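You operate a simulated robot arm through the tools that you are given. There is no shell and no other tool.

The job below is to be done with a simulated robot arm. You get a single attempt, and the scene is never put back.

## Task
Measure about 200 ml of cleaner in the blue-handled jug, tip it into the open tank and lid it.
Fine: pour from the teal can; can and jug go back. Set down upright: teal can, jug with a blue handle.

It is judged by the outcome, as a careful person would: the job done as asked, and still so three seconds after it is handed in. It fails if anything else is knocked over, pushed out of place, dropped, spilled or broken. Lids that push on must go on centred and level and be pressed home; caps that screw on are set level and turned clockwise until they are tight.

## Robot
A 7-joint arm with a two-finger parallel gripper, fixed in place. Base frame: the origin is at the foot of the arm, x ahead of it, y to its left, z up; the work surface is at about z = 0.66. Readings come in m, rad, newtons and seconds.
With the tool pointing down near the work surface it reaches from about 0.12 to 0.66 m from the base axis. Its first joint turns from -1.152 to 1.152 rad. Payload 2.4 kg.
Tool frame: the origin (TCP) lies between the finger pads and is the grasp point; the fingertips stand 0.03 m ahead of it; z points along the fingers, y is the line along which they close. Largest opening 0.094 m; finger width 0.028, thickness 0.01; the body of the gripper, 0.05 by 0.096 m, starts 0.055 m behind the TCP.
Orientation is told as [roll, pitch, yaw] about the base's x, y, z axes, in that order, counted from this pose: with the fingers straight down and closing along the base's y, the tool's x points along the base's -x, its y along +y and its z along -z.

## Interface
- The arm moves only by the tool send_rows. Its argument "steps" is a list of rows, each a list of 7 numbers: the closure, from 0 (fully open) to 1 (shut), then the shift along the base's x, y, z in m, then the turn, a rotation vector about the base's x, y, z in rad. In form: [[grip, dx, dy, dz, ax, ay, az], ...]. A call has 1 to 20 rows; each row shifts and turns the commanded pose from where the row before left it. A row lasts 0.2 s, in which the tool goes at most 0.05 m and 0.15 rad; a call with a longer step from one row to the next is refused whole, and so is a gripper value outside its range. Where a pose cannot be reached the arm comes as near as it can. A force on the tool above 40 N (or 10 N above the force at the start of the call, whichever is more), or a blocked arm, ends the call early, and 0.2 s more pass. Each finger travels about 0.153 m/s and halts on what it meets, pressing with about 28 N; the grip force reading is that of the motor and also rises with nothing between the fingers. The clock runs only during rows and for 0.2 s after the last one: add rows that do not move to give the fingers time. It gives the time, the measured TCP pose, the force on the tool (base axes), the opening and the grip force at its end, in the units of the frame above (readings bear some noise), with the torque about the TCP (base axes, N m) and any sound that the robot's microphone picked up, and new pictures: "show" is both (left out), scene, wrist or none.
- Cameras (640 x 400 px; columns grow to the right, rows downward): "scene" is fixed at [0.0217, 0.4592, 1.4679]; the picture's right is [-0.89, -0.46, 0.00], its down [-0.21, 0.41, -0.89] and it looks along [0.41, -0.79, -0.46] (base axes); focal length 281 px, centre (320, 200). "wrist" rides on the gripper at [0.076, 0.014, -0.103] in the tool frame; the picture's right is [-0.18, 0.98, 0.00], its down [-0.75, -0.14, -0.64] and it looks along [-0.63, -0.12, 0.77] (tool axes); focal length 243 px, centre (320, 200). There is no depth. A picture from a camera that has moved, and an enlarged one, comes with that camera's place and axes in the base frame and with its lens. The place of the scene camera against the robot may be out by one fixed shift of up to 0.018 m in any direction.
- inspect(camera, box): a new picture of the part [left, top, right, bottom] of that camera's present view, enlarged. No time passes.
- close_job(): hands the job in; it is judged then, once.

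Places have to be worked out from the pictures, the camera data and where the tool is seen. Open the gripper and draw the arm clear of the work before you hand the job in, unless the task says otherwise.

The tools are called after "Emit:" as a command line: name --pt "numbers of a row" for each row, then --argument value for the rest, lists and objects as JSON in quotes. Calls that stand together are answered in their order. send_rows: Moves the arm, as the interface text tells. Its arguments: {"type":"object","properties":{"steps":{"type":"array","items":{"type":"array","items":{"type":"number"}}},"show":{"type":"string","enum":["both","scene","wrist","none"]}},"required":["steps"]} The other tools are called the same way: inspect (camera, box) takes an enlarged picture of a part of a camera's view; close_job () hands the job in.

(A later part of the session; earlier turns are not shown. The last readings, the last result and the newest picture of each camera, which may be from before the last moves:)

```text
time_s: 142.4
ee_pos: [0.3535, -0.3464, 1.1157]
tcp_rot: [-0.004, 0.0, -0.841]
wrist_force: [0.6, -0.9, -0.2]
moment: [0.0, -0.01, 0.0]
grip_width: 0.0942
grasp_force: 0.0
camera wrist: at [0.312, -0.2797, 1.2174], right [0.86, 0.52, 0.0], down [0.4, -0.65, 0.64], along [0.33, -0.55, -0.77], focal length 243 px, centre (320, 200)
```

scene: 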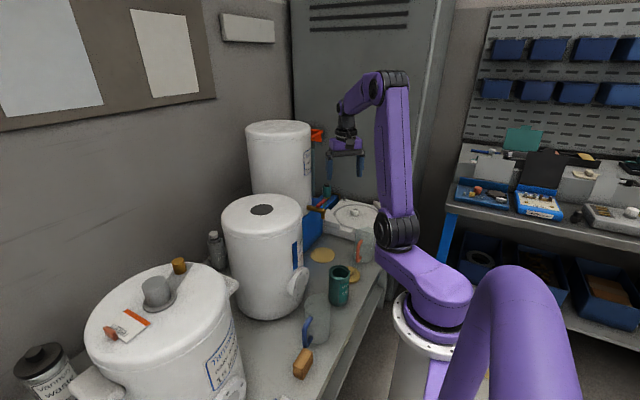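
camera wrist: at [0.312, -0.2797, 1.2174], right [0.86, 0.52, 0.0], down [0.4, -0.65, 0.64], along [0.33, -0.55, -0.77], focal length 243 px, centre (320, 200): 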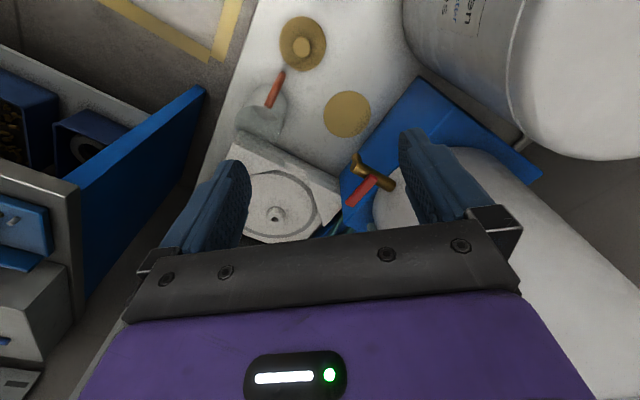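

Both brass discs are in view. I zoom in on the knobbed lid and the flat disc.

Emit:
inspect --camera "wrist" --box '[260, 0, 350, 80]'

Emit:
inspect --camera "wrist" --box '[300, 70, 400, 150]'

Emit:
inspect --camera "scene" --box '[300, 235, 380, 295]'

```text
5.00 times, centred on (305, 40) of wrist
camera zoom: at [0.312, -0.2797, 1.2174], right [0.86, 0.52, 0.0], down [0.4, -0.65, 0.64], along [0.33, -0.55, -0.77], focal length 1213 px, centre (395, 1000)
```

zoom: 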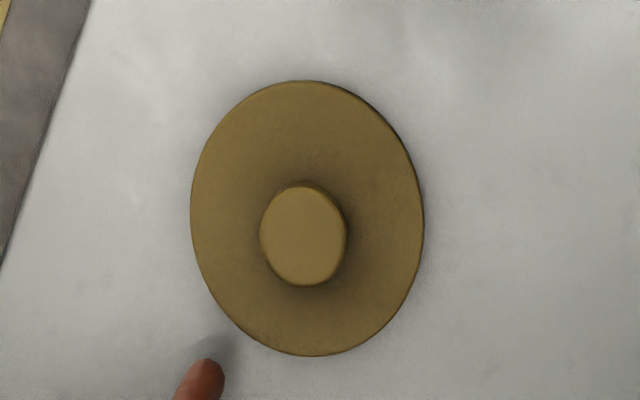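

```text
5.00 times, centred on (350, 110) of wrist
camera zoom: at [0.312, -0.2797, 1.2174], right [0.86, 0.52, 0.0], down [0.4, -0.65, 0.64], along [0.33, -0.55, -0.77], focal length 1213 px, centre (170, 650)
```

zoom: 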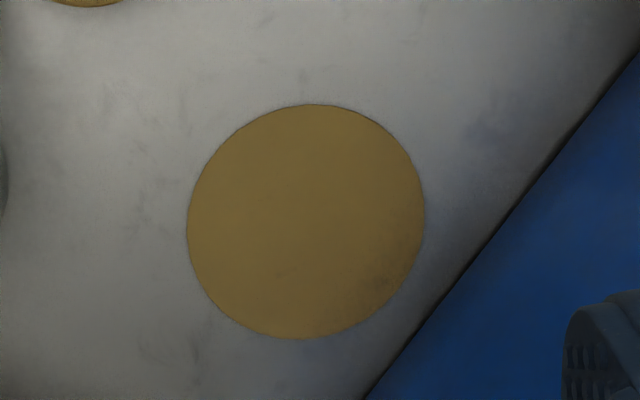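

```text
6.67 times, centred on (340, 265) of scene
camera zoom: at [0.0217, 0.4592, 1.4679], right [-0.89, -0.46, 0.0], down [-0.21, 0.41, -0.89], along [0.41, -0.79, -0.46], focal length 1872 px, centre (187, -233)
```

zoom: 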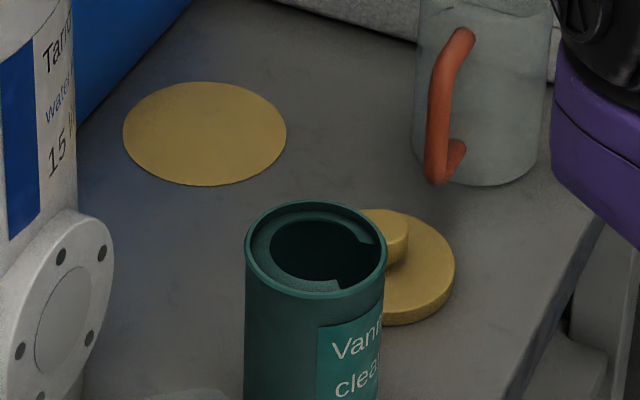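

The flat disc is just a painted spot flush with the bench; the knobbed brass piece is the lid. I zoom in on the lid's edge to see whether it has a plug underneath.

Emit:
inspect --camera "scene" --box '[338, 258, 368, 286]'

Emit:
inspect --camera "wrist" --box '[275, 5, 335, 75]'

```text
14.29 times, centred on (353, 272) of scene
camera zoom: at [0.0217, 0.4592, 1.4679], right [-0.89, -0.46, 0.0], down [-0.21, 0.41, -0.89], along [0.41, -0.79, -0.46], focal length 4012 px, centre (-151, -829)
```

zoom: 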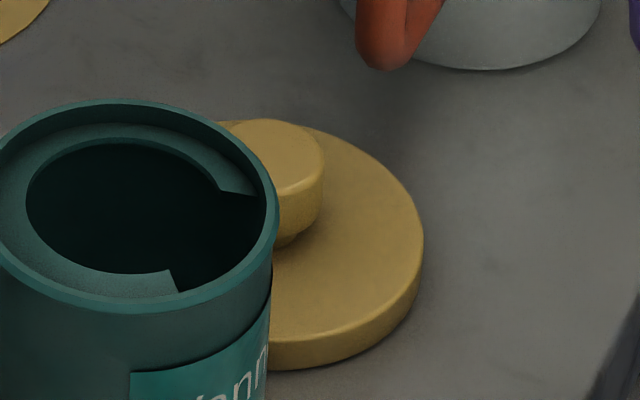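

```text
5.71 times, centred on (305, 40) of wrist
camera zoom: at [0.312, -0.2797, 1.2174], right [0.86, 0.52, 0.0], down [0.4, -0.65, 0.64], along [0.33, -0.55, -0.77], focal length 1386 px, centre (406, 1114)
```

zoom: 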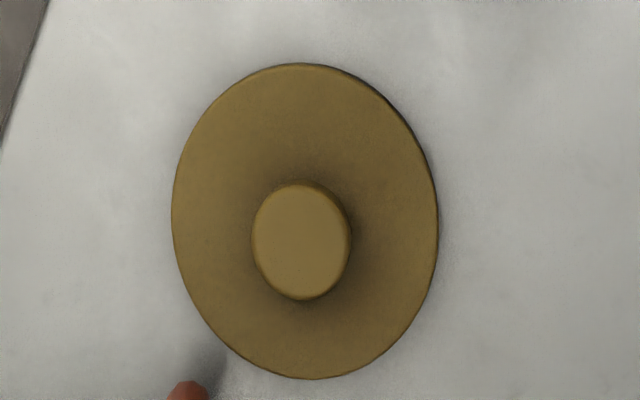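

The lid is a ~0.089 m disc, ~0.011 m thick, with a mushroom knob ~0.033 m wide. The orange jug's handle is close by on the -y side, so I'll grip with yaw ≈ -80° and a slight lean. First a straight-down view from above to measure the lid.

Emit:
send_rows --pt "0 -0.0081 -0.007 -0.025 0 0 -0.1388" --pt "0 -0.0081 -0.007 -0.025 0 0 -0.1388" --pt "0 -0.0081 -0.007 -0.025 0 0 -0.1388" --pt "0 -0.0081 -0.007 -0.025 0 0 -0.1388" --pt "0 -0.004 -0.004 -0.02 0.1285 0.0227 0" --pt "0 -0.004 -0.004 -0.02 0.1285 0.0227 0" --pt "0 -0.004 -0.004 -0.02 0.1285 0.0227 0" --pt "0 -0.004 -0.004 -0.02 0.1285 0.0227 0"

Emit:
inspect --camera "wrist" --box '[250, 80, 410, 230]'

```text
time_s: 144.2
ee_pos: [0.3056, -0.3917, 0.9359]
tcp_rot: [-0.002, 0.524, -1.396]
wrist_force: [-0.5, 0.5, 0.2]
moment: [0.02, 0.05, 0.01]
grip_width: 0.0939
grasp_force: 0.0
camera wrist: at [0.3157, -0.3736, 1.0612], right [1.0, 0.02, -0.09], down [0.03, -0.98, 0.18], along [-0.09, -0.18, -0.98], focal length 243 px, centre (320, 200)
```

scene: 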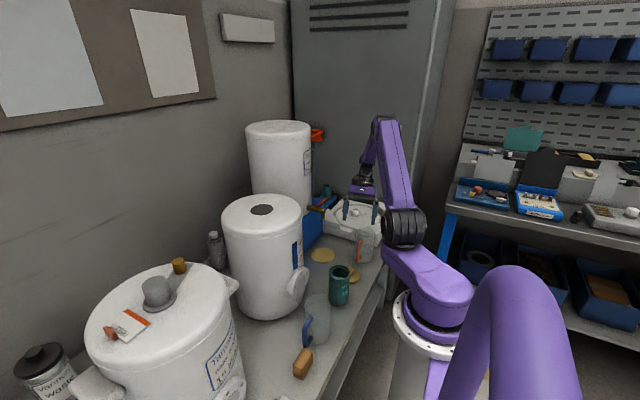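
wrist: 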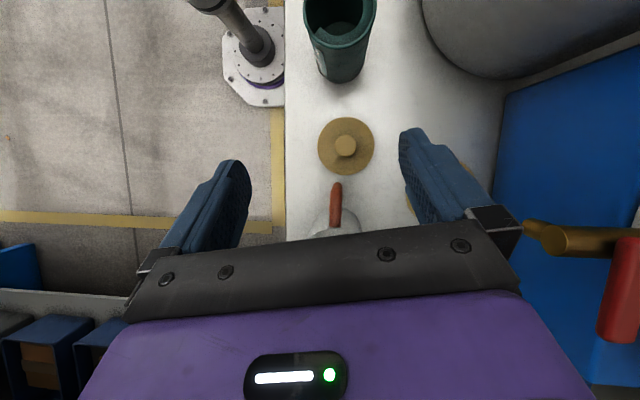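

```text
2.67 times, centred on (330, 155) of wrist
camera zoom: at [0.3157, -0.3736, 1.0612], right [1.0, 0.02, -0.09], down [0.03, -0.98, 0.18], along [-0.09, -0.18, -0.98], focal length 647 px, centre (293, 320)
```

zoom: 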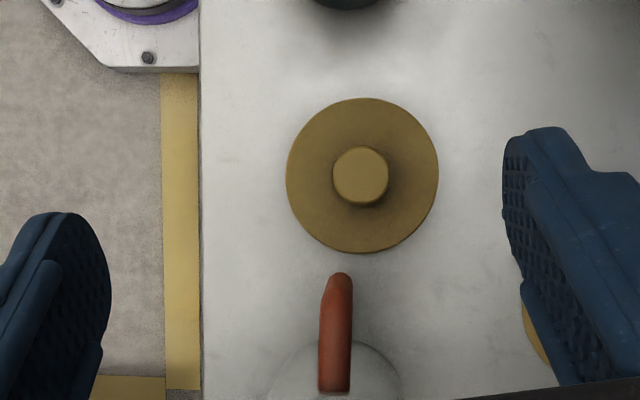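

The lid centre is at (0.319, -0.3585) and the orange handle's end is 5 cm away at y ≈ -0.408. I reduce the lean to 10°, narrow the opening to about 0.055 m and come down to z ≈ 0.80 above the knob.

Emit:
send_rows --pt "0.2 0.0034 0.0083 -0.03 -0.0859 -0.0152 0" --pt "0.4 0.0034 0.0083 -0.034 -0.0859 -0.0152 0" --pt "0.4 0.0034 0.0083 -0.034 -0.0859 -0.0152 0" --pt "0.4 0.0034 0.0083 -0.036 -0.0859 -0.0152 0" --pt "0.4 0 0 0 0 0 0"

Emit:
inspect --camera "wrist" --box '[240, 60, 420, 235]'

```text
time_s: 145.4
ee_pos: [0.3184, -0.3584, 0.8021]
tcp_rot: [-0.004, 0.173, -1.395]
wrist_force: [0.3, -0.2, -0.5]
moment: [-0.02, 0.02, -0.01]
grip_width: 0.0565
grasp_force: 0.0
camera wrist: at [0.3216, -0.2985, 0.9147], right [1.0, -0.01, -0.04], down [0.01, -0.86, 0.5], along [-0.03, -0.5, -0.86], focal length 243 px, centre (320, 200)
```

scene: 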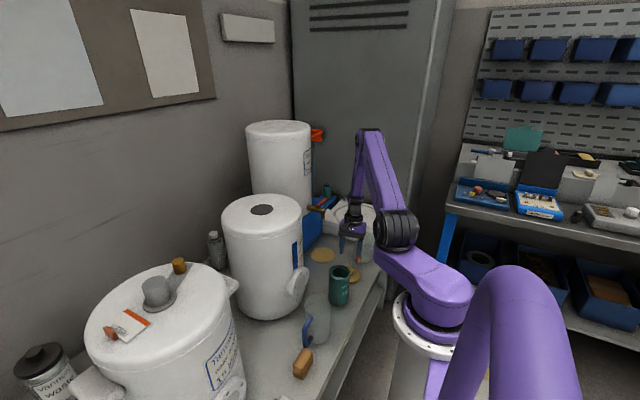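
wrist: 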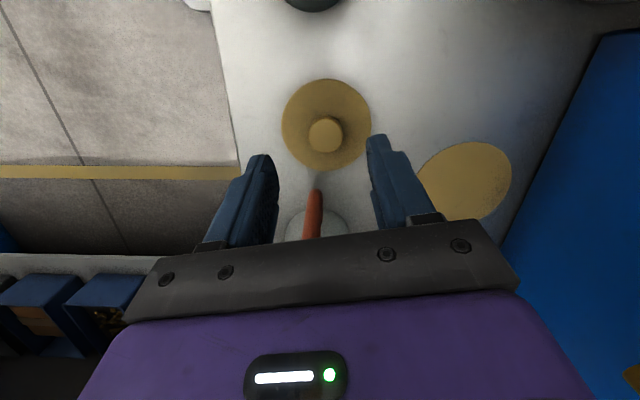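

```text
2.29 times, centred on (330, 148) of wrist
camera zoom: at [0.3216, -0.2985, 0.9147], right [1.0, -0.01, -0.04], down [0.01, -0.86, 0.5], along [-0.03, -0.5, -0.86], focal length 555 px, centre (297, 320)
```

zoom: 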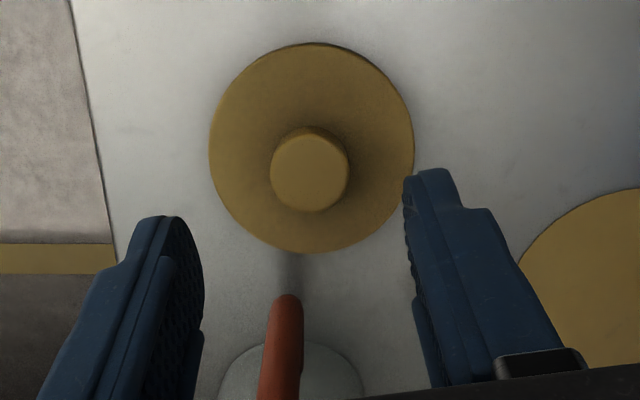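

Knob and fingers line up to within ~1 mm. I descend to z 0.72 first, then check.

Emit:
send_rows --pt "0.4 0.0008 0.0004 -0.03 0 0 0" --pt "0.4 0 0 -0.03 0 0 0" --pt "0.4 0 0 -0.022 0 0 0" --pt "0.4 0 0 0 0 0 0" --show "wrist"

Emit:
inspect --camera "scene" --box '[325, 235, 385, 290]'

```text
time_s: 146.4
ee_pos: [0.3176, -0.3589, 0.7186]
tcp_rot: [-0.004, 0.172, -1.395]
wrist_force: [-0.3, 0.3, -0.1]
moment: [-0.03, 0.01, 0.03]
grip_width: 0.0564
grasp_force: 0.0
camera wrist: at [0.3213, -0.2987, 0.8325], right [1.0, -0.01, -0.03], down [0.01, -0.86, 0.5], along [-0.03, -0.5, -0.86], focal length 243 px, centre (320, 200)
```

wrist: 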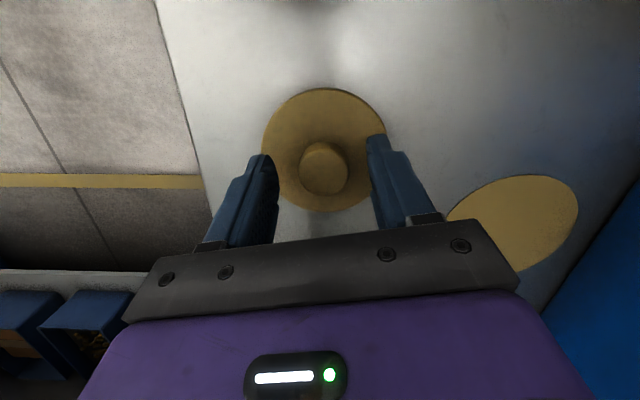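

```text
7.27 times, centred on (355, 262) of scene
camera zoom: at [0.0217, 0.4592, 1.4679], right [-0.89, -0.46, 0.0], down [-0.21, 0.41, -0.89], along [0.41, -0.79, -0.46], focal length 2042 px, centre (66, -254)
```

zoom: 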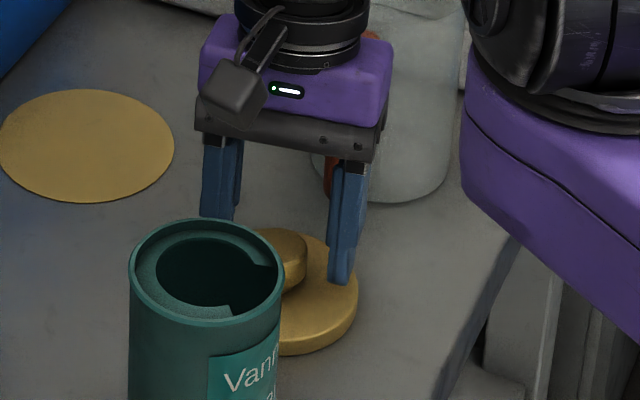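

Clear on all sides. I lower the last 12 mm in two small steps, watching for contact with the disc.

Emit:
send_rows --pt "0.4 0.0005 0.0003 -0.007 0 0 0" --pt "0.4 0 0 -0.005 0 0 0" --pt "0.4 0 0 0 0 0 0" --show "wrist"

Emit:
inspect --camera "scene" --box '[335, 245, 375, 285]'

```text
time_s: 147.2
ee_pos: [0.3183, -0.3576, 0.7059]
tcp_rot: [-0.003, 0.173, -1.395]
wrist_force: [0.0, 0.5, 1.0]
moment: [-0.01, 0.02, -0.02]
grip_width: 0.0561
grasp_force: 0.0
camera wrist: at [0.3215, -0.2983, 0.82], right [1.0, -0.01, -0.03], down [0.01, -0.86, 0.5], along [-0.03, -0.5, -0.86], focal length 243 px, centre (320, 200)
```

wrist: 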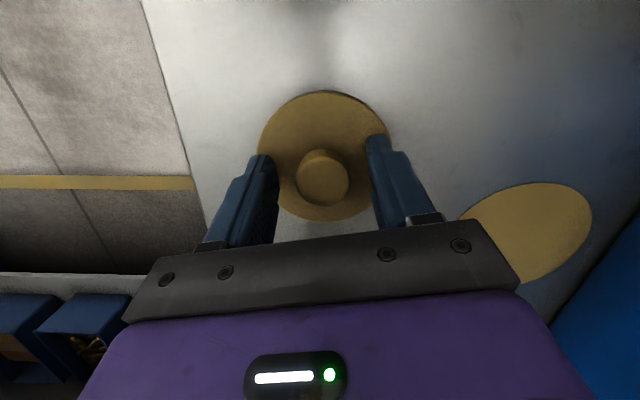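

```text
10.00 times, centred on (355, 265) of scene
camera zoom: at [0.0217, 0.4592, 1.4679], right [-0.89, -0.46, 0.0], down [-0.21, 0.41, -0.89], along [0.41, -0.79, -0.46], focal length 2808 px, centre (-30, -450)
```

zoom: 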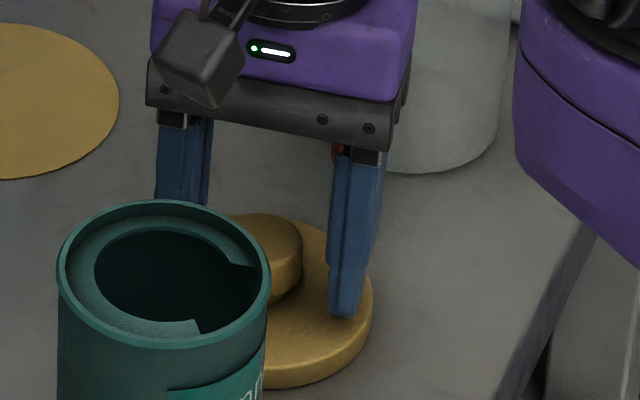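

No contact yet and the fingers bracket the knob head. I close on it gradually.

Emit:
send_rows --pt "0.5 0 0 0 0 0 0" --pt "0.58 0 0 0 0 0 0" --pt "0.62 0 0 0 0 0 0" --pt "0.65 0 0 0 0 0 0" --pt "0.68 0 0 0 0 0 0" --pt "0.75 0 0 0 0 0 0" --pt "1 0 0 0 0 0 0" --pt "1 0 0 0 0 0 0" --show "wrist"

Emit:
inspect --camera "scene" --box '[335, 245, 375, 285]'

```text
time_s: 149.0
ee_pos: [0.3195, -0.3575, 0.707]
tcp_rot: [-0.003, 0.172, -1.393]
wrist_force: [0.7, -2.1, 0.0]
moment: [0.0, 0.0, 0.01]
grip_width: 0.0294
grasp_force: 28.3
camera wrist: at [0.3214, -0.2982, 0.8201], right [1.0, -0.01, -0.04], down [0.01, -0.86, 0.5], along [-0.03, -0.5, -0.86], focal length 243 px, centre (320, 200)
```

wrist: 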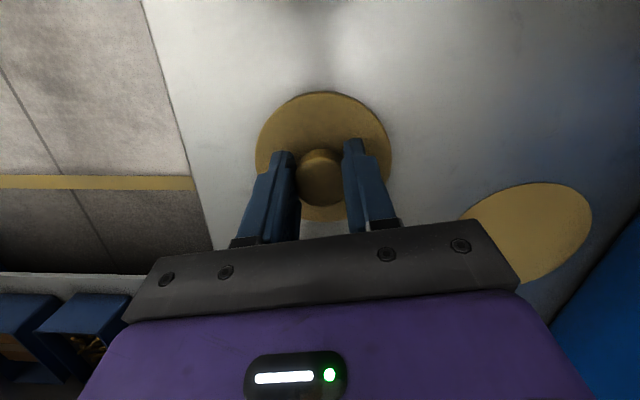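

```text
10.00 times, centred on (355, 265) of scene
camera zoom: at [0.0217, 0.4592, 1.4679], right [-0.89, -0.46, 0.0], down [-0.21, 0.41, -0.89], along [0.41, -0.79, -0.46], focal length 2808 px, centre (-30, -450)
```

zoom: 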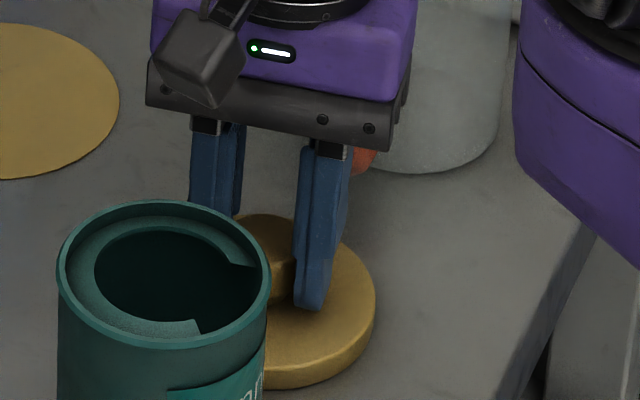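

Gripped at 0.029 m. I lift slowly by 3 cm and check that the lid hangs level.

Emit:
send_rows --pt "1 0 0 0.004 0 0 0" --pt "1 0 0 0.008 0 0 0" --pt "1 0 0 0.01 0 0 0" --pt "1 0 0 0.01 0 0 0" --pt "1 0 0 0 0 0 0" --show "wrist"

Emit:
inspect --camera "scene" --box '[330, 235, 380, 285]'

Emit:
inspect --camera "wrist" --box '[220, 60, 420, 235]'

```text
time_s: 150.2
ee_pos: [0.3201, -0.356, 0.7394]
tcp_rot: [-0.002, 0.173, -1.395]
wrist_force: [-0.8, -0.4, 0.1]
moment: [-0.03, 0.01, -0.04]
grip_width: 0.0294
grasp_force: 27.6
camera wrist: at [0.3223, -0.2965, 0.8527], right [1.0, -0.01, -0.04], down [0.01, -0.86, 0.5], along [-0.03, -0.5, -0.86], focal length 243 px, centre (320, 200)
```

wrist: 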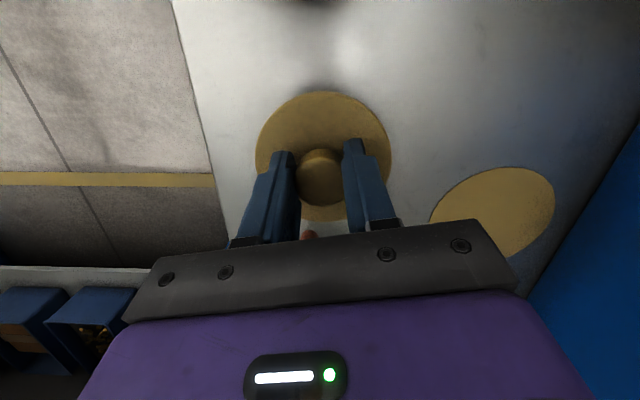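

```text
8.00 times, centred on (355, 260) of scene
camera zoom: at [0.0217, 0.4592, 1.4679], right [-0.89, -0.46, 0.0], down [-0.21, 0.41, -0.89], along [0.41, -0.79, -0.46], focal length 2247 px, centre (40, -280)
```

zoom: 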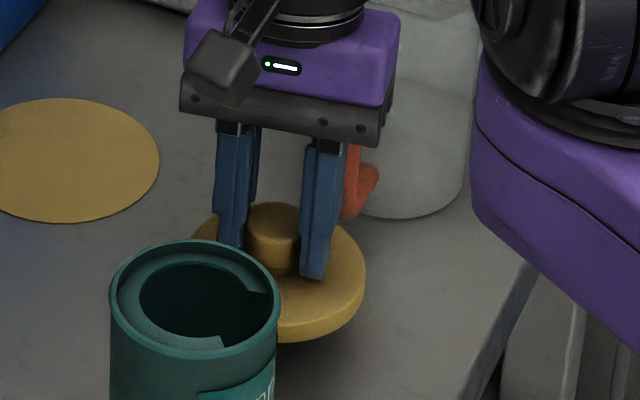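

```text
2.29 times, centred on (320, 148) of wrist
camera zoom: at [0.3223, -0.2965, 0.8527], right [1.0, -0.01, -0.04], down [0.01, -0.86, 0.5], along [-0.03, -0.5, -0.86], focal length 555 px, centre (320, 320)
```

zoom: 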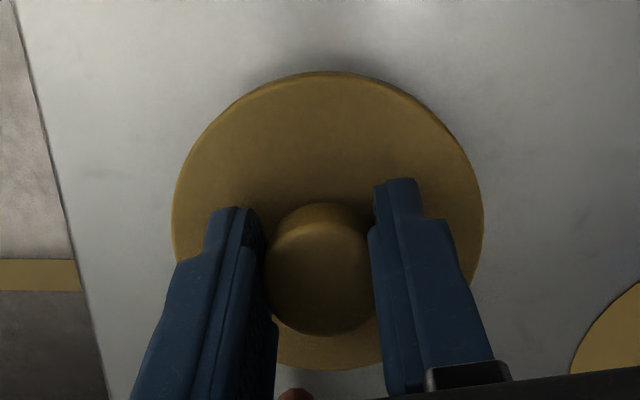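

The lid lifted cleanly and hangs level, its centre within ~2 mm of the TCP. I raise it straight up clear of everything.

Emit:
send_rows --pt "1 0 0 0.02 0 0 0" --pt "1 0 0 0.035 0 0 0" --pt "1 0 0 0.04 0 0 0" --pt "1 0 0 0.04 0 0 0" --pt "1 0 0 0.04 0 0 0" --pt "1 0 0 0.04 0 0 0" --pt "1 0 0 0.04 0 0 0" --pt "1 0 0.003 0.04 0 0 0" --pt "1 0.005 0.005 0.04 0 0 0" --pt "1 0.01 0.01 0.04 0 0 0" --pt "1 0.01 0.01 0.04 0 0 0" --pt "1 0.01 0.01 0.03 0 0 0"

```text
time_s: 152.8
ee_pos: [0.3539, -0.3186, 1.1861]
tcp_rot: [-0.005, 0.174, -1.394]
wrist_force: [-0.2, 0.6, -1.0]
moment: [0.03, -0.02, 0.04]
grip_width: 0.0293
grasp_force: 28.5
camera wrist: at [0.3563, -0.2589, 1.2993], right [1.0, -0.01, -0.04], down [0.01, -0.86, 0.5], along [-0.03, -0.5, -0.86], focal length 243 px, centre (320, 200)
```

scene: 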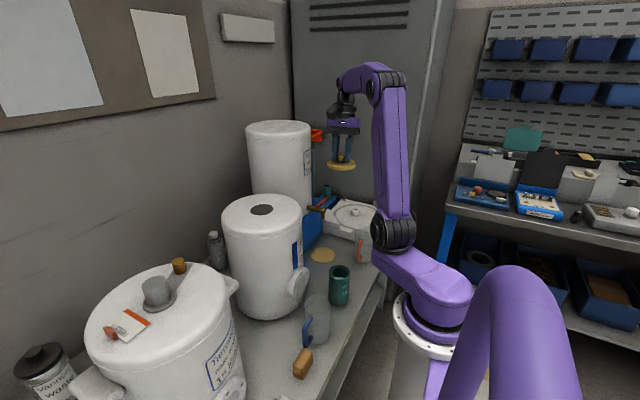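
wrist: 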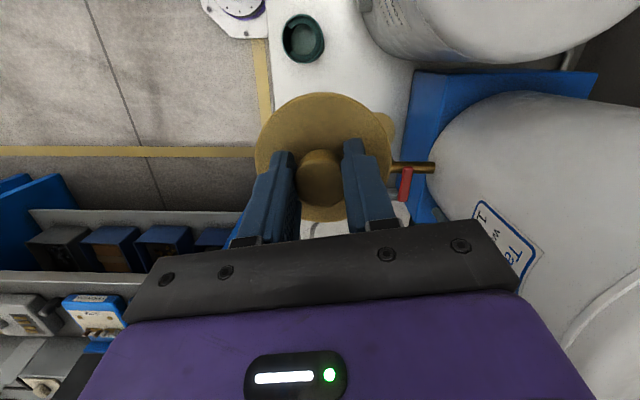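

The lid is up; I take a close look at its underside and levelness from the scene camera before going on.

Emit:
inspect --camera "scene" --box '[315, 110, 370, 180]'

```text
5.71 times, centred on (342, 145) of scene
camera zoom: at [0.0217, 0.4592, 1.4679], right [-0.89, -0.46, 0.0], down [-0.21, 0.41, -0.89], along [0.41, -0.79, -0.46], focal length 1605 px, centre (191, 514)
```

zoom: 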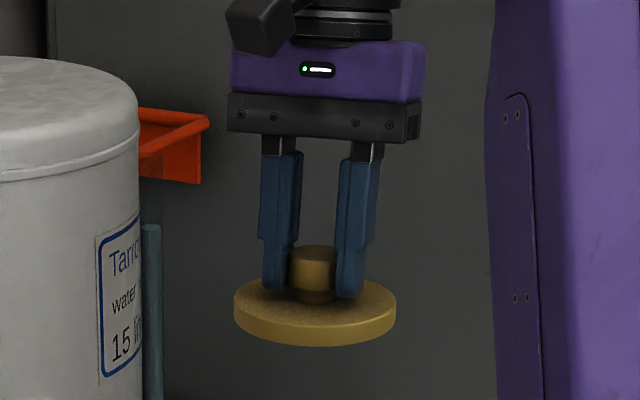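

The lid is a plain disc hanging level. I carry it toward the tank at z ≈ 1.22, passing clear of the tall tank, to a spot where the hole is still visible.

Emit:
send_rows --pt "1 0.02 0.015 0.015 0 0 0" --pt "1 0.034 0.025 0.01 0 0 0" --pt "1 0.036 0.025 0.005 0 0 0" --pt "1 0.036 0.022 0.005 0 0 0" --pt "1 0.036 0.02 0 0 0 0" --pt "1 0.024 0.012 0 0 0 0" --pt "1 0 0 0 0 0 0"

Emit:
inspect --camera "wrist" --box '[220, 0, 420, 130]'

```text
time_s: 154.4
ee_pos: [0.539, -0.2005, 1.2187]
tcp_rot: [-0.003, 0.173, -1.394]
wrist_force: [0.4, -0.3, -1.0]
moment: [0.01, 0.03, -0.01]
grip_width: 0.0293
grasp_force: 27.7
camera wrist: at [0.5424, -0.1408, 1.3337], right [1.0, -0.01, -0.04], down [0.01, -0.86, 0.5], along [-0.03, -0.5, -0.86], focal length 243 px, centre (320, 200)
```

scene: 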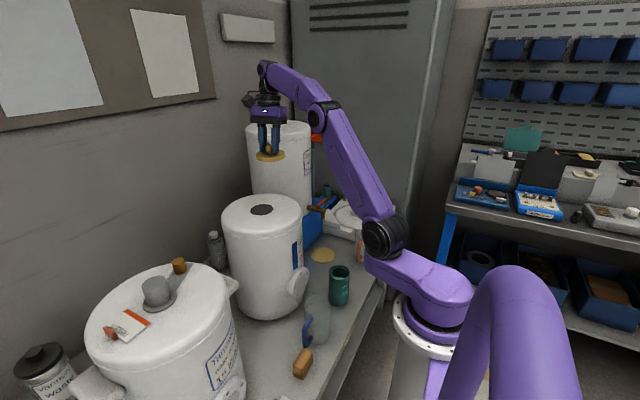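
wrist: 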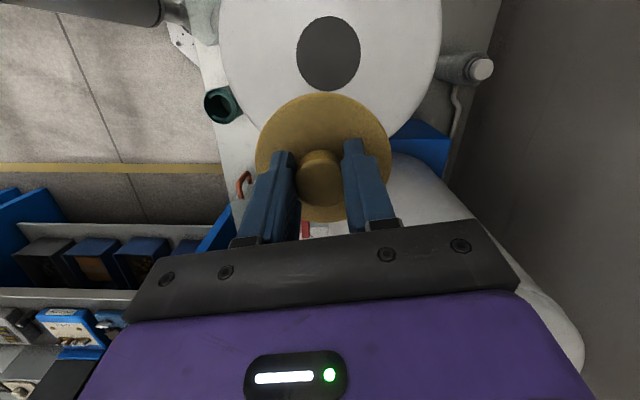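

```text
3.08 times, centred on (320, 65) of wrist
camera zoom: at [0.5424, -0.1408, 1.3337], right [1.0, -0.01, -0.04], down [0.01, -0.86, 0.5], along [-0.03, -0.5, -0.86], focal length 746 px, centre (320, 615)
```

zoom: 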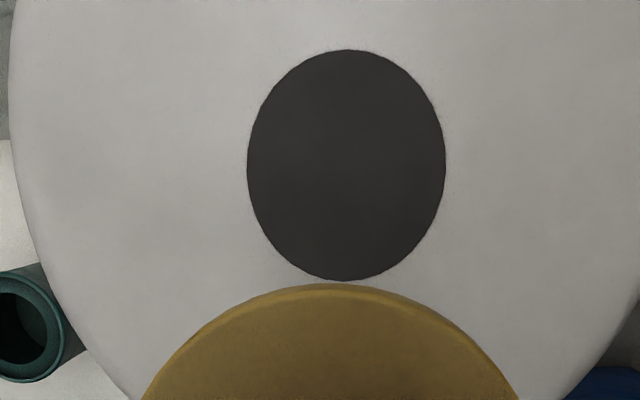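

The hole centre re-measures at (0.5421, -0.1382), in agreement with before. I take one more careful look at the lid in the hand to measure its offset from the TCP.

Emit:
inspect --camera "wrist" --box '[240, 85, 410, 230]'

```text
2.76 times, centred on (325, 158) of wrist
camera zoom: at [0.5424, -0.1408, 1.3337], right [1.0, -0.01, -0.04], down [0.01, -0.86, 0.5], along [-0.03, -0.5, -0.86], focal length 669 px, centre (306, 317)
```

zoom: 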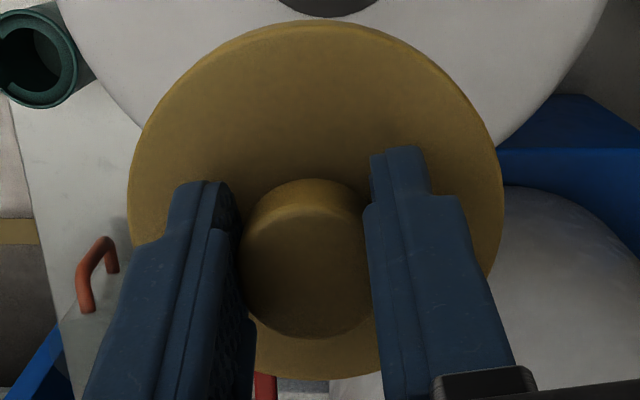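

Lid centre is 2–3 mm toward -y of the TCP; so the TCP goes to (0.542, -0.136). I move over the hole and come down to about 4 cm above.

Emit:
send_rows --pt "1 0.001 0.02 0 0 0 0" --pt "1 0.001 0.025 0 0 0 0" --pt "1 0.0011 0.0198 0 0 0 0" --pt "1 0 0 -0.02 0 0 0" --pt "1 0 0 -0.03 0 0 0" --pt "1 0 0 -0.03 0 0 0" --pt "1 0 0 -0.03 0 0 0" --pt "1 0 0 -0.01 0 0 0" --pt "1 0 0 0 0 0 0"

Emit:
inspect --camera "scene" --box '[215, 150, 315, 250]'

Emit:
inspect --camera "wrist" --box '[200, 40, 440, 230]'

```text
time_s: 156.4
ee_pos: [0.5426, -0.1351, 1.099]
tcp_rot: [-0.002, 0.173, -1.397]
wrist_force: [0.6, 1.0, -0.3]
moment: [-0.03, 0.05, 0.02]
grip_width: 0.0294
grasp_force: 28.5
camera wrist: at [0.5463, -0.0761, 1.2122], right [1.0, -0.01, -0.03], down [0.01, -0.86, 0.5], along [-0.03, -0.5, -0.86], focal length 243 px, centre (320, 200)
```

scene: 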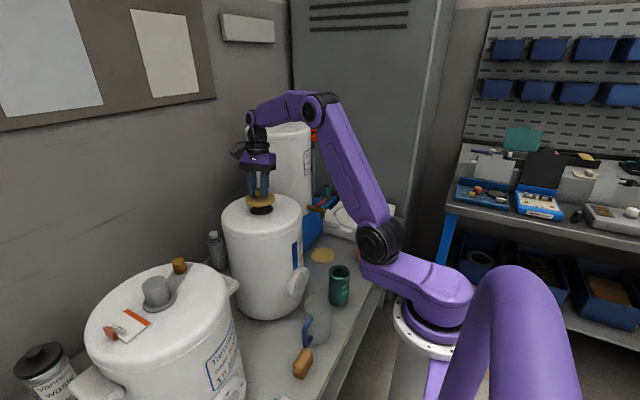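
wrist: 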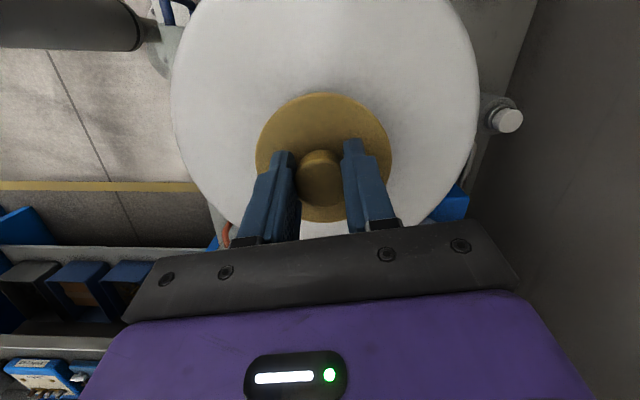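

```text
4.00 times, centred on (265, 200) of scene
camera zoom: at [0.0217, 0.4592, 1.4679], right [-0.89, -0.46, 0.0], down [-0.21, 0.41, -0.89], along [0.41, -0.79, -0.46], focal length 1123 px, centre (540, 200)
```

zoom: 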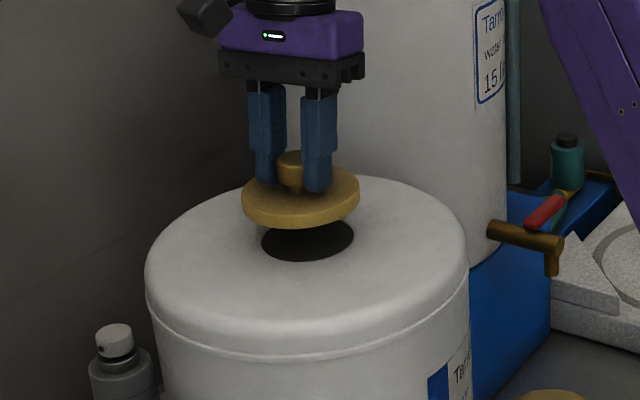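

```text
2.11 times, centred on (320, 135) of wrist
camera zoom: at [0.5463, -0.0761, 1.2122], right [1.0, -0.01, -0.03], down [0.01, -0.86, 0.5], along [-0.03, -0.5, -0.86], focal length 511 px, centre (320, 337)
```

zoom: 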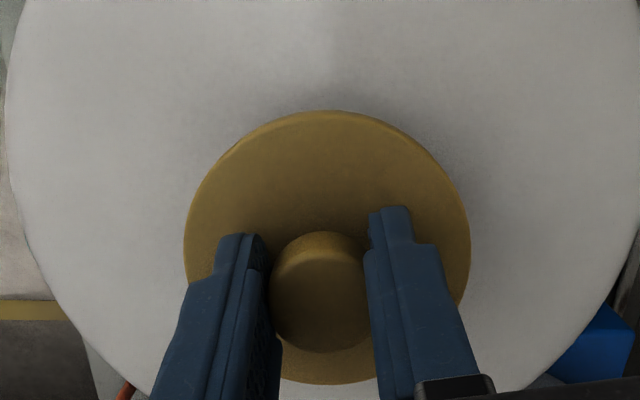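

I zoom the scene camera in to cross-check lid-over-hole alignment before lowering.

Emit:
inspect --camera "scene" --box '[240, 180, 285, 220]'

```text
10.00 times, centred on (262, 200) of scene
camera zoom: at [0.0217, 0.4592, 1.4679], right [-0.89, -0.46, 0.0], down [-0.21, 0.41, -0.89], along [0.41, -0.79, -0.46], focal length 2808 px, centre (895, 200)
```

zoom: 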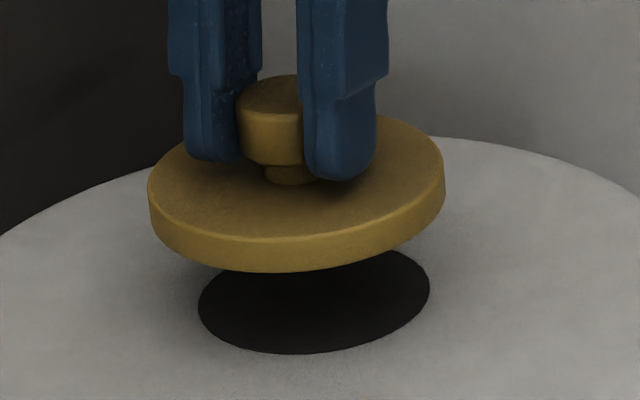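

The scene view suggests the lid is aligned sideways within ~2 mm; the contact height will tell whether the remaining few pixels are a height or a fore-aft difference. I lower in small steps to feel for contact.

Emit:
send_rows --pt "1 0 0 -0.012 0 0 0" --pt "1 0 0 -0.01 0 0 0" --pt "1 0 0 -0.005 0 0 0" --pt "1 0 0 0 0 0 0" --show "none"

Emit:
inspect --camera "scene" --box '[240, 180, 285, 220]'

```text
time_s: 157.4
ee_pos: [0.5421, -0.1348, 1.0729]
tcp_rot: [-0.004, 0.173, -1.395]
wrist_force: [0.0, -0.7, 0.0]
moment: [0.01, -0.01, 0.0]
grip_width: 0.029
grasp_force: 28.4
```

```text
10.00 times, centred on (262, 200) of scene
camera zoom: at [0.0217, 0.4592, 1.4679], right [-0.89, -0.46, 0.0], down [-0.21, 0.41, -0.89], along [0.41, -0.79, -0.46], focal length 2808 px, centre (895, 200)
```

zoom: 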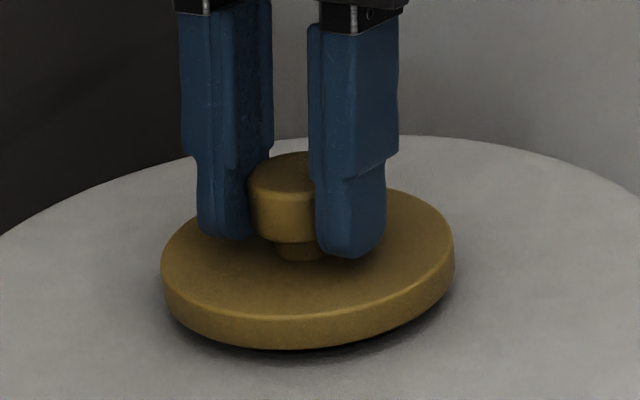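

Still no contact at z 1.073. I keep lowering in 2 mm steps.

Emit:
send_rows --pt "1 0 0 -0.002 0 0 0" --pt "1 0 0 -0.002 0 0 0" --pt "1 0 0 0 0 0 0" --show "none"

Emit:
send_rows --pt "1 0 0 -0.002 0 0 0" --pt "1 0 0 0 0 0 0" --show "none"

Emit:
send_rows --pt "1 0 0 -0.002 0 0 0" --pt "1 0 0 0 0 0 0" --show "none"

Emit:
inspect --camera "scene" --box '[240, 180, 285, 220]'

```text
time_s: 158.2
ee_pos: [0.5431, -0.1344, 1.0689]
tcp_rot: [-0.004, 0.172, -1.394]
wrist_force: [0.0, -0.7, -0.5]
moment: [0.03, -0.02, 0.0]
grip_width: 0.0294
grasp_force: 27.7
```

```text
time_s: 158.8
ee_pos: [0.5429, -0.135, 1.0662]
tcp_rot: [-0.002, 0.173, -1.396]
wrist_force: [0.2, -0.4, 0.8]
moment: [0.01, 0.03, 0.01]
grip_width: 0.0289
grasp_force: 27.6
```

```text
time_s: 159.4
ee_pos: [0.5421, -0.1359, 1.0655]
tcp_rot: [-0.002, 0.174, -1.394]
wrist_force: [-13.5, 3.2, 28.8]
moment: [-0.11, 0.16, 0.08]
grip_width: 0.0298
grasp_force: 28.2
heard: snap
```

```text
10.00 times, centred on (262, 200) of scene
camera zoom: at [0.0207, 0.4594, 1.4678], right [-0.89, -0.46, 0.0], down [-0.21, 0.41, -0.89], along [0.41, -0.79, -0.46], focal length 2808 px, centre (895, 200)
```

zoom: 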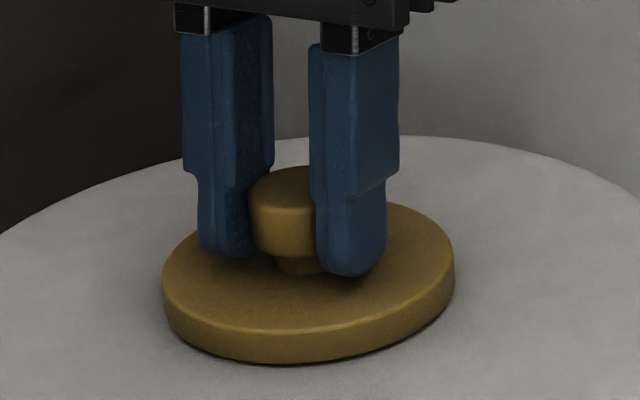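

Contact at z 1.0655 with 29 N and an audible snap: the lid has seated, and the contact height confirms it is aligned. I release the knob gradually.

Emit:
send_rows --pt "0.67 0 0 0.0005 0 0 0" --pt "0.64 0 0 0 0 0 0" --pt "0.6 0 0 0 0 0 0" --pt "0.5 0 0 0 0 0 0" --pt "0.4 0 0 0 0 0 0" --pt "0.4 0 0 0 0 0 0"

Emit:
inspect --camera "scene" --box '[235, 175, 295, 225]'

```text
time_s: 160.8
ee_pos: [0.5418, -0.1365, 1.0654]
tcp_rot: [-0.003, 0.174, -1.394]
wrist_force: [-0.4, -2.1, 4.7]
moment: [-0.08, -0.1, -0.06]
grip_width: 0.0555
grasp_force: 0.1
camera wrist: at [0.5462, -0.0767, 1.1785], right [1.0, -0.01, -0.03], down [0.01, -0.86, 0.5], along [-0.03, -0.5, -0.86], focal length 243 px, centre (320, 200)
```

scene: 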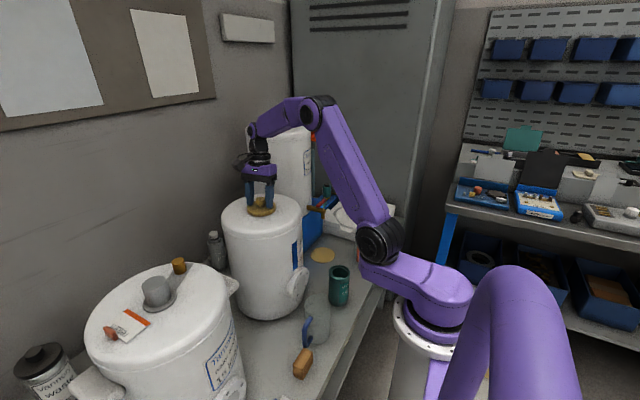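
wrist: 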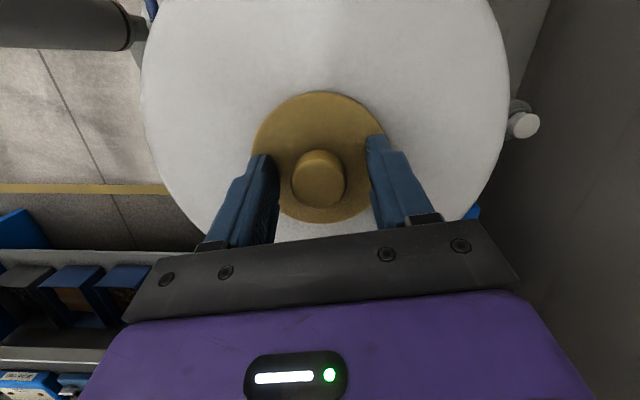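

```text
8.00 times, centred on (265, 200) of scene
camera zoom: at [0.0216, 0.4591, 1.4679], right [-0.89, -0.46, 0.0], down [-0.21, 0.41, -0.89], along [0.41, -0.79, -0.46], focal length 2247 px, centre (760, 200)
```

zoom: 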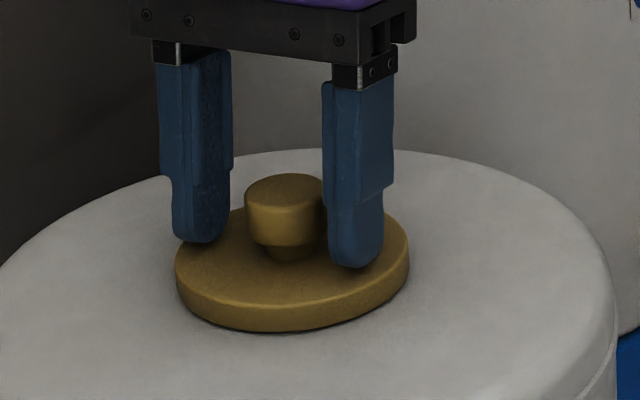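

The lid stays put. I rise straight up off the knob and then examine how it sits.

Emit:
send_rows --pt "0.4 0 0 0.005 0 0 0" --pt "0.3 0 0 0.015 0 0 0" --pt "0.2 0 0 0.03 0 0 0" --pt "0.2 0 0 0.03 0 0 0" --pt "0.2 0 -0.01 0.03 0 0 0" --pt "0.2 0 -0.02 0.03 0 0 0" --pt "0.2 0 -0.03 0.02 0 0 0"

Emit:
inspect --camera "wrist" --box '[220, 20, 420, 160]'

Emit:
inspect --camera "scene" --box '[235, 180, 295, 230]'

```text
time_s: 162.4
ee_pos: [0.5443, -0.1965, 1.2236]
tcp_rot: [-0.003, 0.175, -1.395]
wrist_force: [0.2, -0.2, 1.0]
moment: [0.0, 0.03, 0.01]
grip_width: 0.0752
grasp_force: 0.1
camera wrist: at [0.5475, -0.1362, 1.3379], right [1.0, -0.01, -0.04], down [0.01, -0.86, 0.5], along [-0.03, -0.5, -0.86], focal length 243 px, centre (320, 200)
```

scene: 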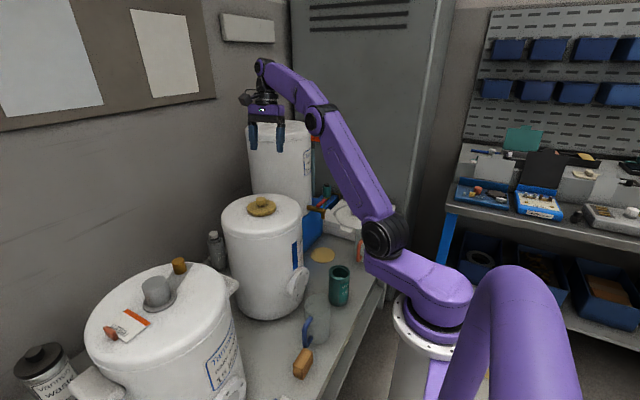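
wrist: 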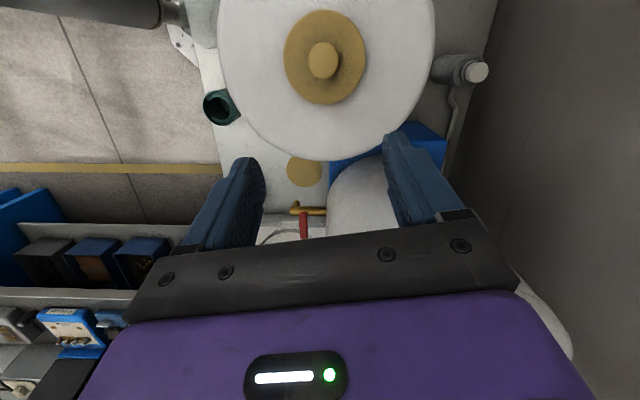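

```text
2.86 times, centred on (320, 90) of wrist
camera zoom: at [0.5475, -0.1362, 1.3379], right [1.0, -0.01, -0.04], down [0.01, -0.86, 0.5], along [-0.03, -0.5, -0.86], focal length 693 px, centre (320, 514)
```

zoom: 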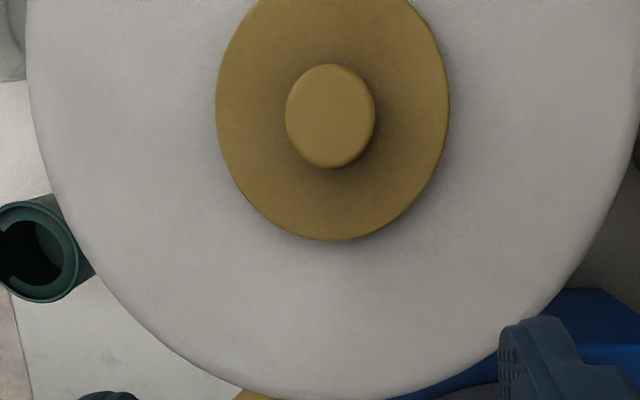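

```text
8.00 times, centred on (265, 205) of scene
camera zoom: at [0.0216, 0.4592, 1.4679], right [-0.89, -0.46, 0.0], down [-0.21, 0.41, -0.89], along [0.41, -0.79, -0.46], focal length 2247 px, centre (760, 160)
```

zoom: 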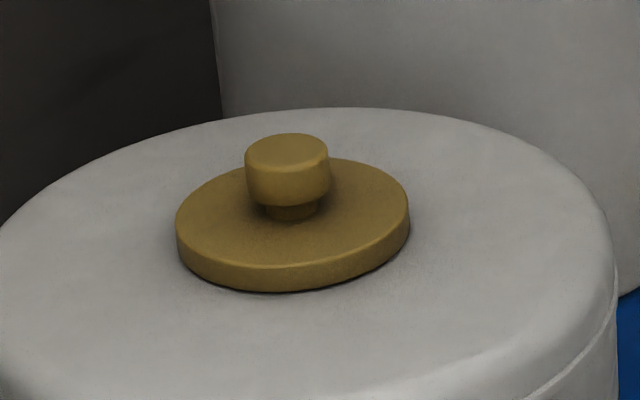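

The lid sits flat with its knob at (0.542, -0.138), within about 1 mm of the hole centre. To be sure it is fully home, I'll close the fingers, square the tool to vertical and press straight down on the knob.

Emit:
send_rows --pt "0.6 0 0.02 0 -0.086 -0.015 0" --pt "1 -0.001 0.02 0 -0.086 -0.015 0" --pt "1 -0.001 0.0185 -0.02 0 0 0" --pt "1 0 0 -0.03 0 0 0" --pt "1 0 0 -0.03 0 0 0" --pt "1 0 0 -0.025 0 0 0" --pt "1 0 0 0 0 0 0"

Emit:
inspect --camera "scene" --box '[235, 170, 295, 225]'

```text
time_s: 164.0
ee_pos: [0.542, -0.1359, 1.1211]
tcp_rot: [-0.004, -0.002, -1.393]
wrist_force: [-0.3, 0.0, -0.1]
moment: [-0.02, 0.0, -0.02]
grip_width: 0.0001
grasp_force: 28.3
camera wrist: at [0.5411, -0.058, 1.2233], right [1.0, -0.01, 0.0], down [0.0, -0.77, 0.64], along [-0.01, -0.64, -0.77], focal length 243 px, centre (320, 200)
```

scene: 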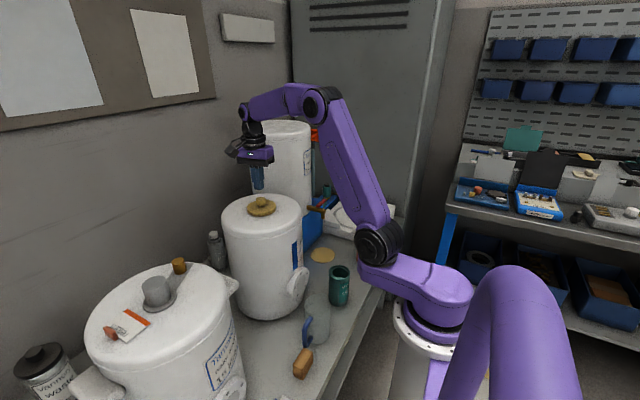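
wrist: 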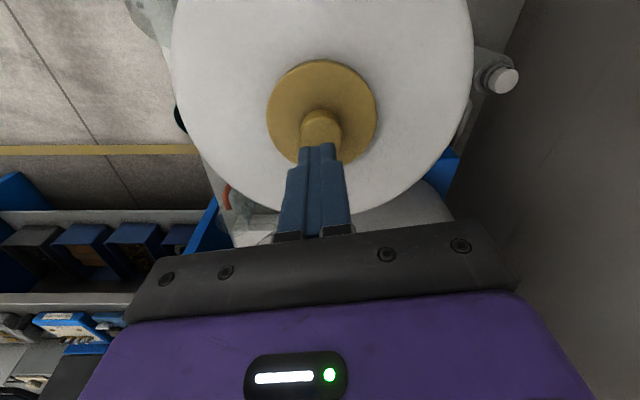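

```text
7.27 times, centred on (265, 198) of scene
camera zoom: at [0.0217, 0.4592, 1.4679], right [-0.89, -0.46, 0.0], down [-0.21, 0.41, -0.89], along [0.41, -0.79, -0.46], focal length 2042 px, centre (720, 218)
```

zoom: 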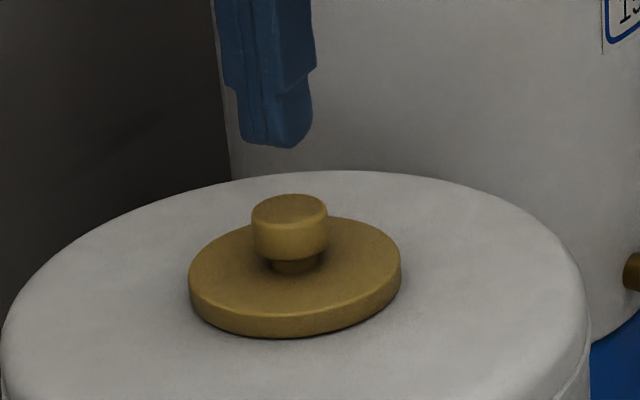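

Fingertips are above the knob, about 2–3 mm off; I correct that and lower in small steps until I feel the knob.

Emit:
send_rows --pt "1 -0.001 -0.002 -0.015 0 0 0" --pt "1 0 0 -0.01 0 0 0" --pt "1 0 0 -0.005 0 0 0" --pt "1 0 0 0 0 0 0" --show "none"

Emit:
send_rows --pt "1 0 0 -0.002 0 0 0" --pt "1 0 0 -0.002 0 0 0" --pt "1 0 0 0 0 0 0" --show "none"

```text
time_s: 165.0
ee_pos: [0.5403, -0.1401, 1.0899]
tcp_rot: [-0.004, -0.003, -1.396]
wrist_force: [-0.2, 0.0, 1.0]
moment: [0.0, 0.01, -0.01]
grip_width: 0.0
grasp_force: 27.9
```

```text
time_s: 165.8
ee_pos: [0.5396, -0.1388, 1.0884]
tcp_rot: [0.002, -0.006, -1.395]
wrist_force: [-5.8, 1.4, 33.7]
moment: [0.17, 0.19, 0.02]
grip_width: 0.0
grasp_force: 28.3
```

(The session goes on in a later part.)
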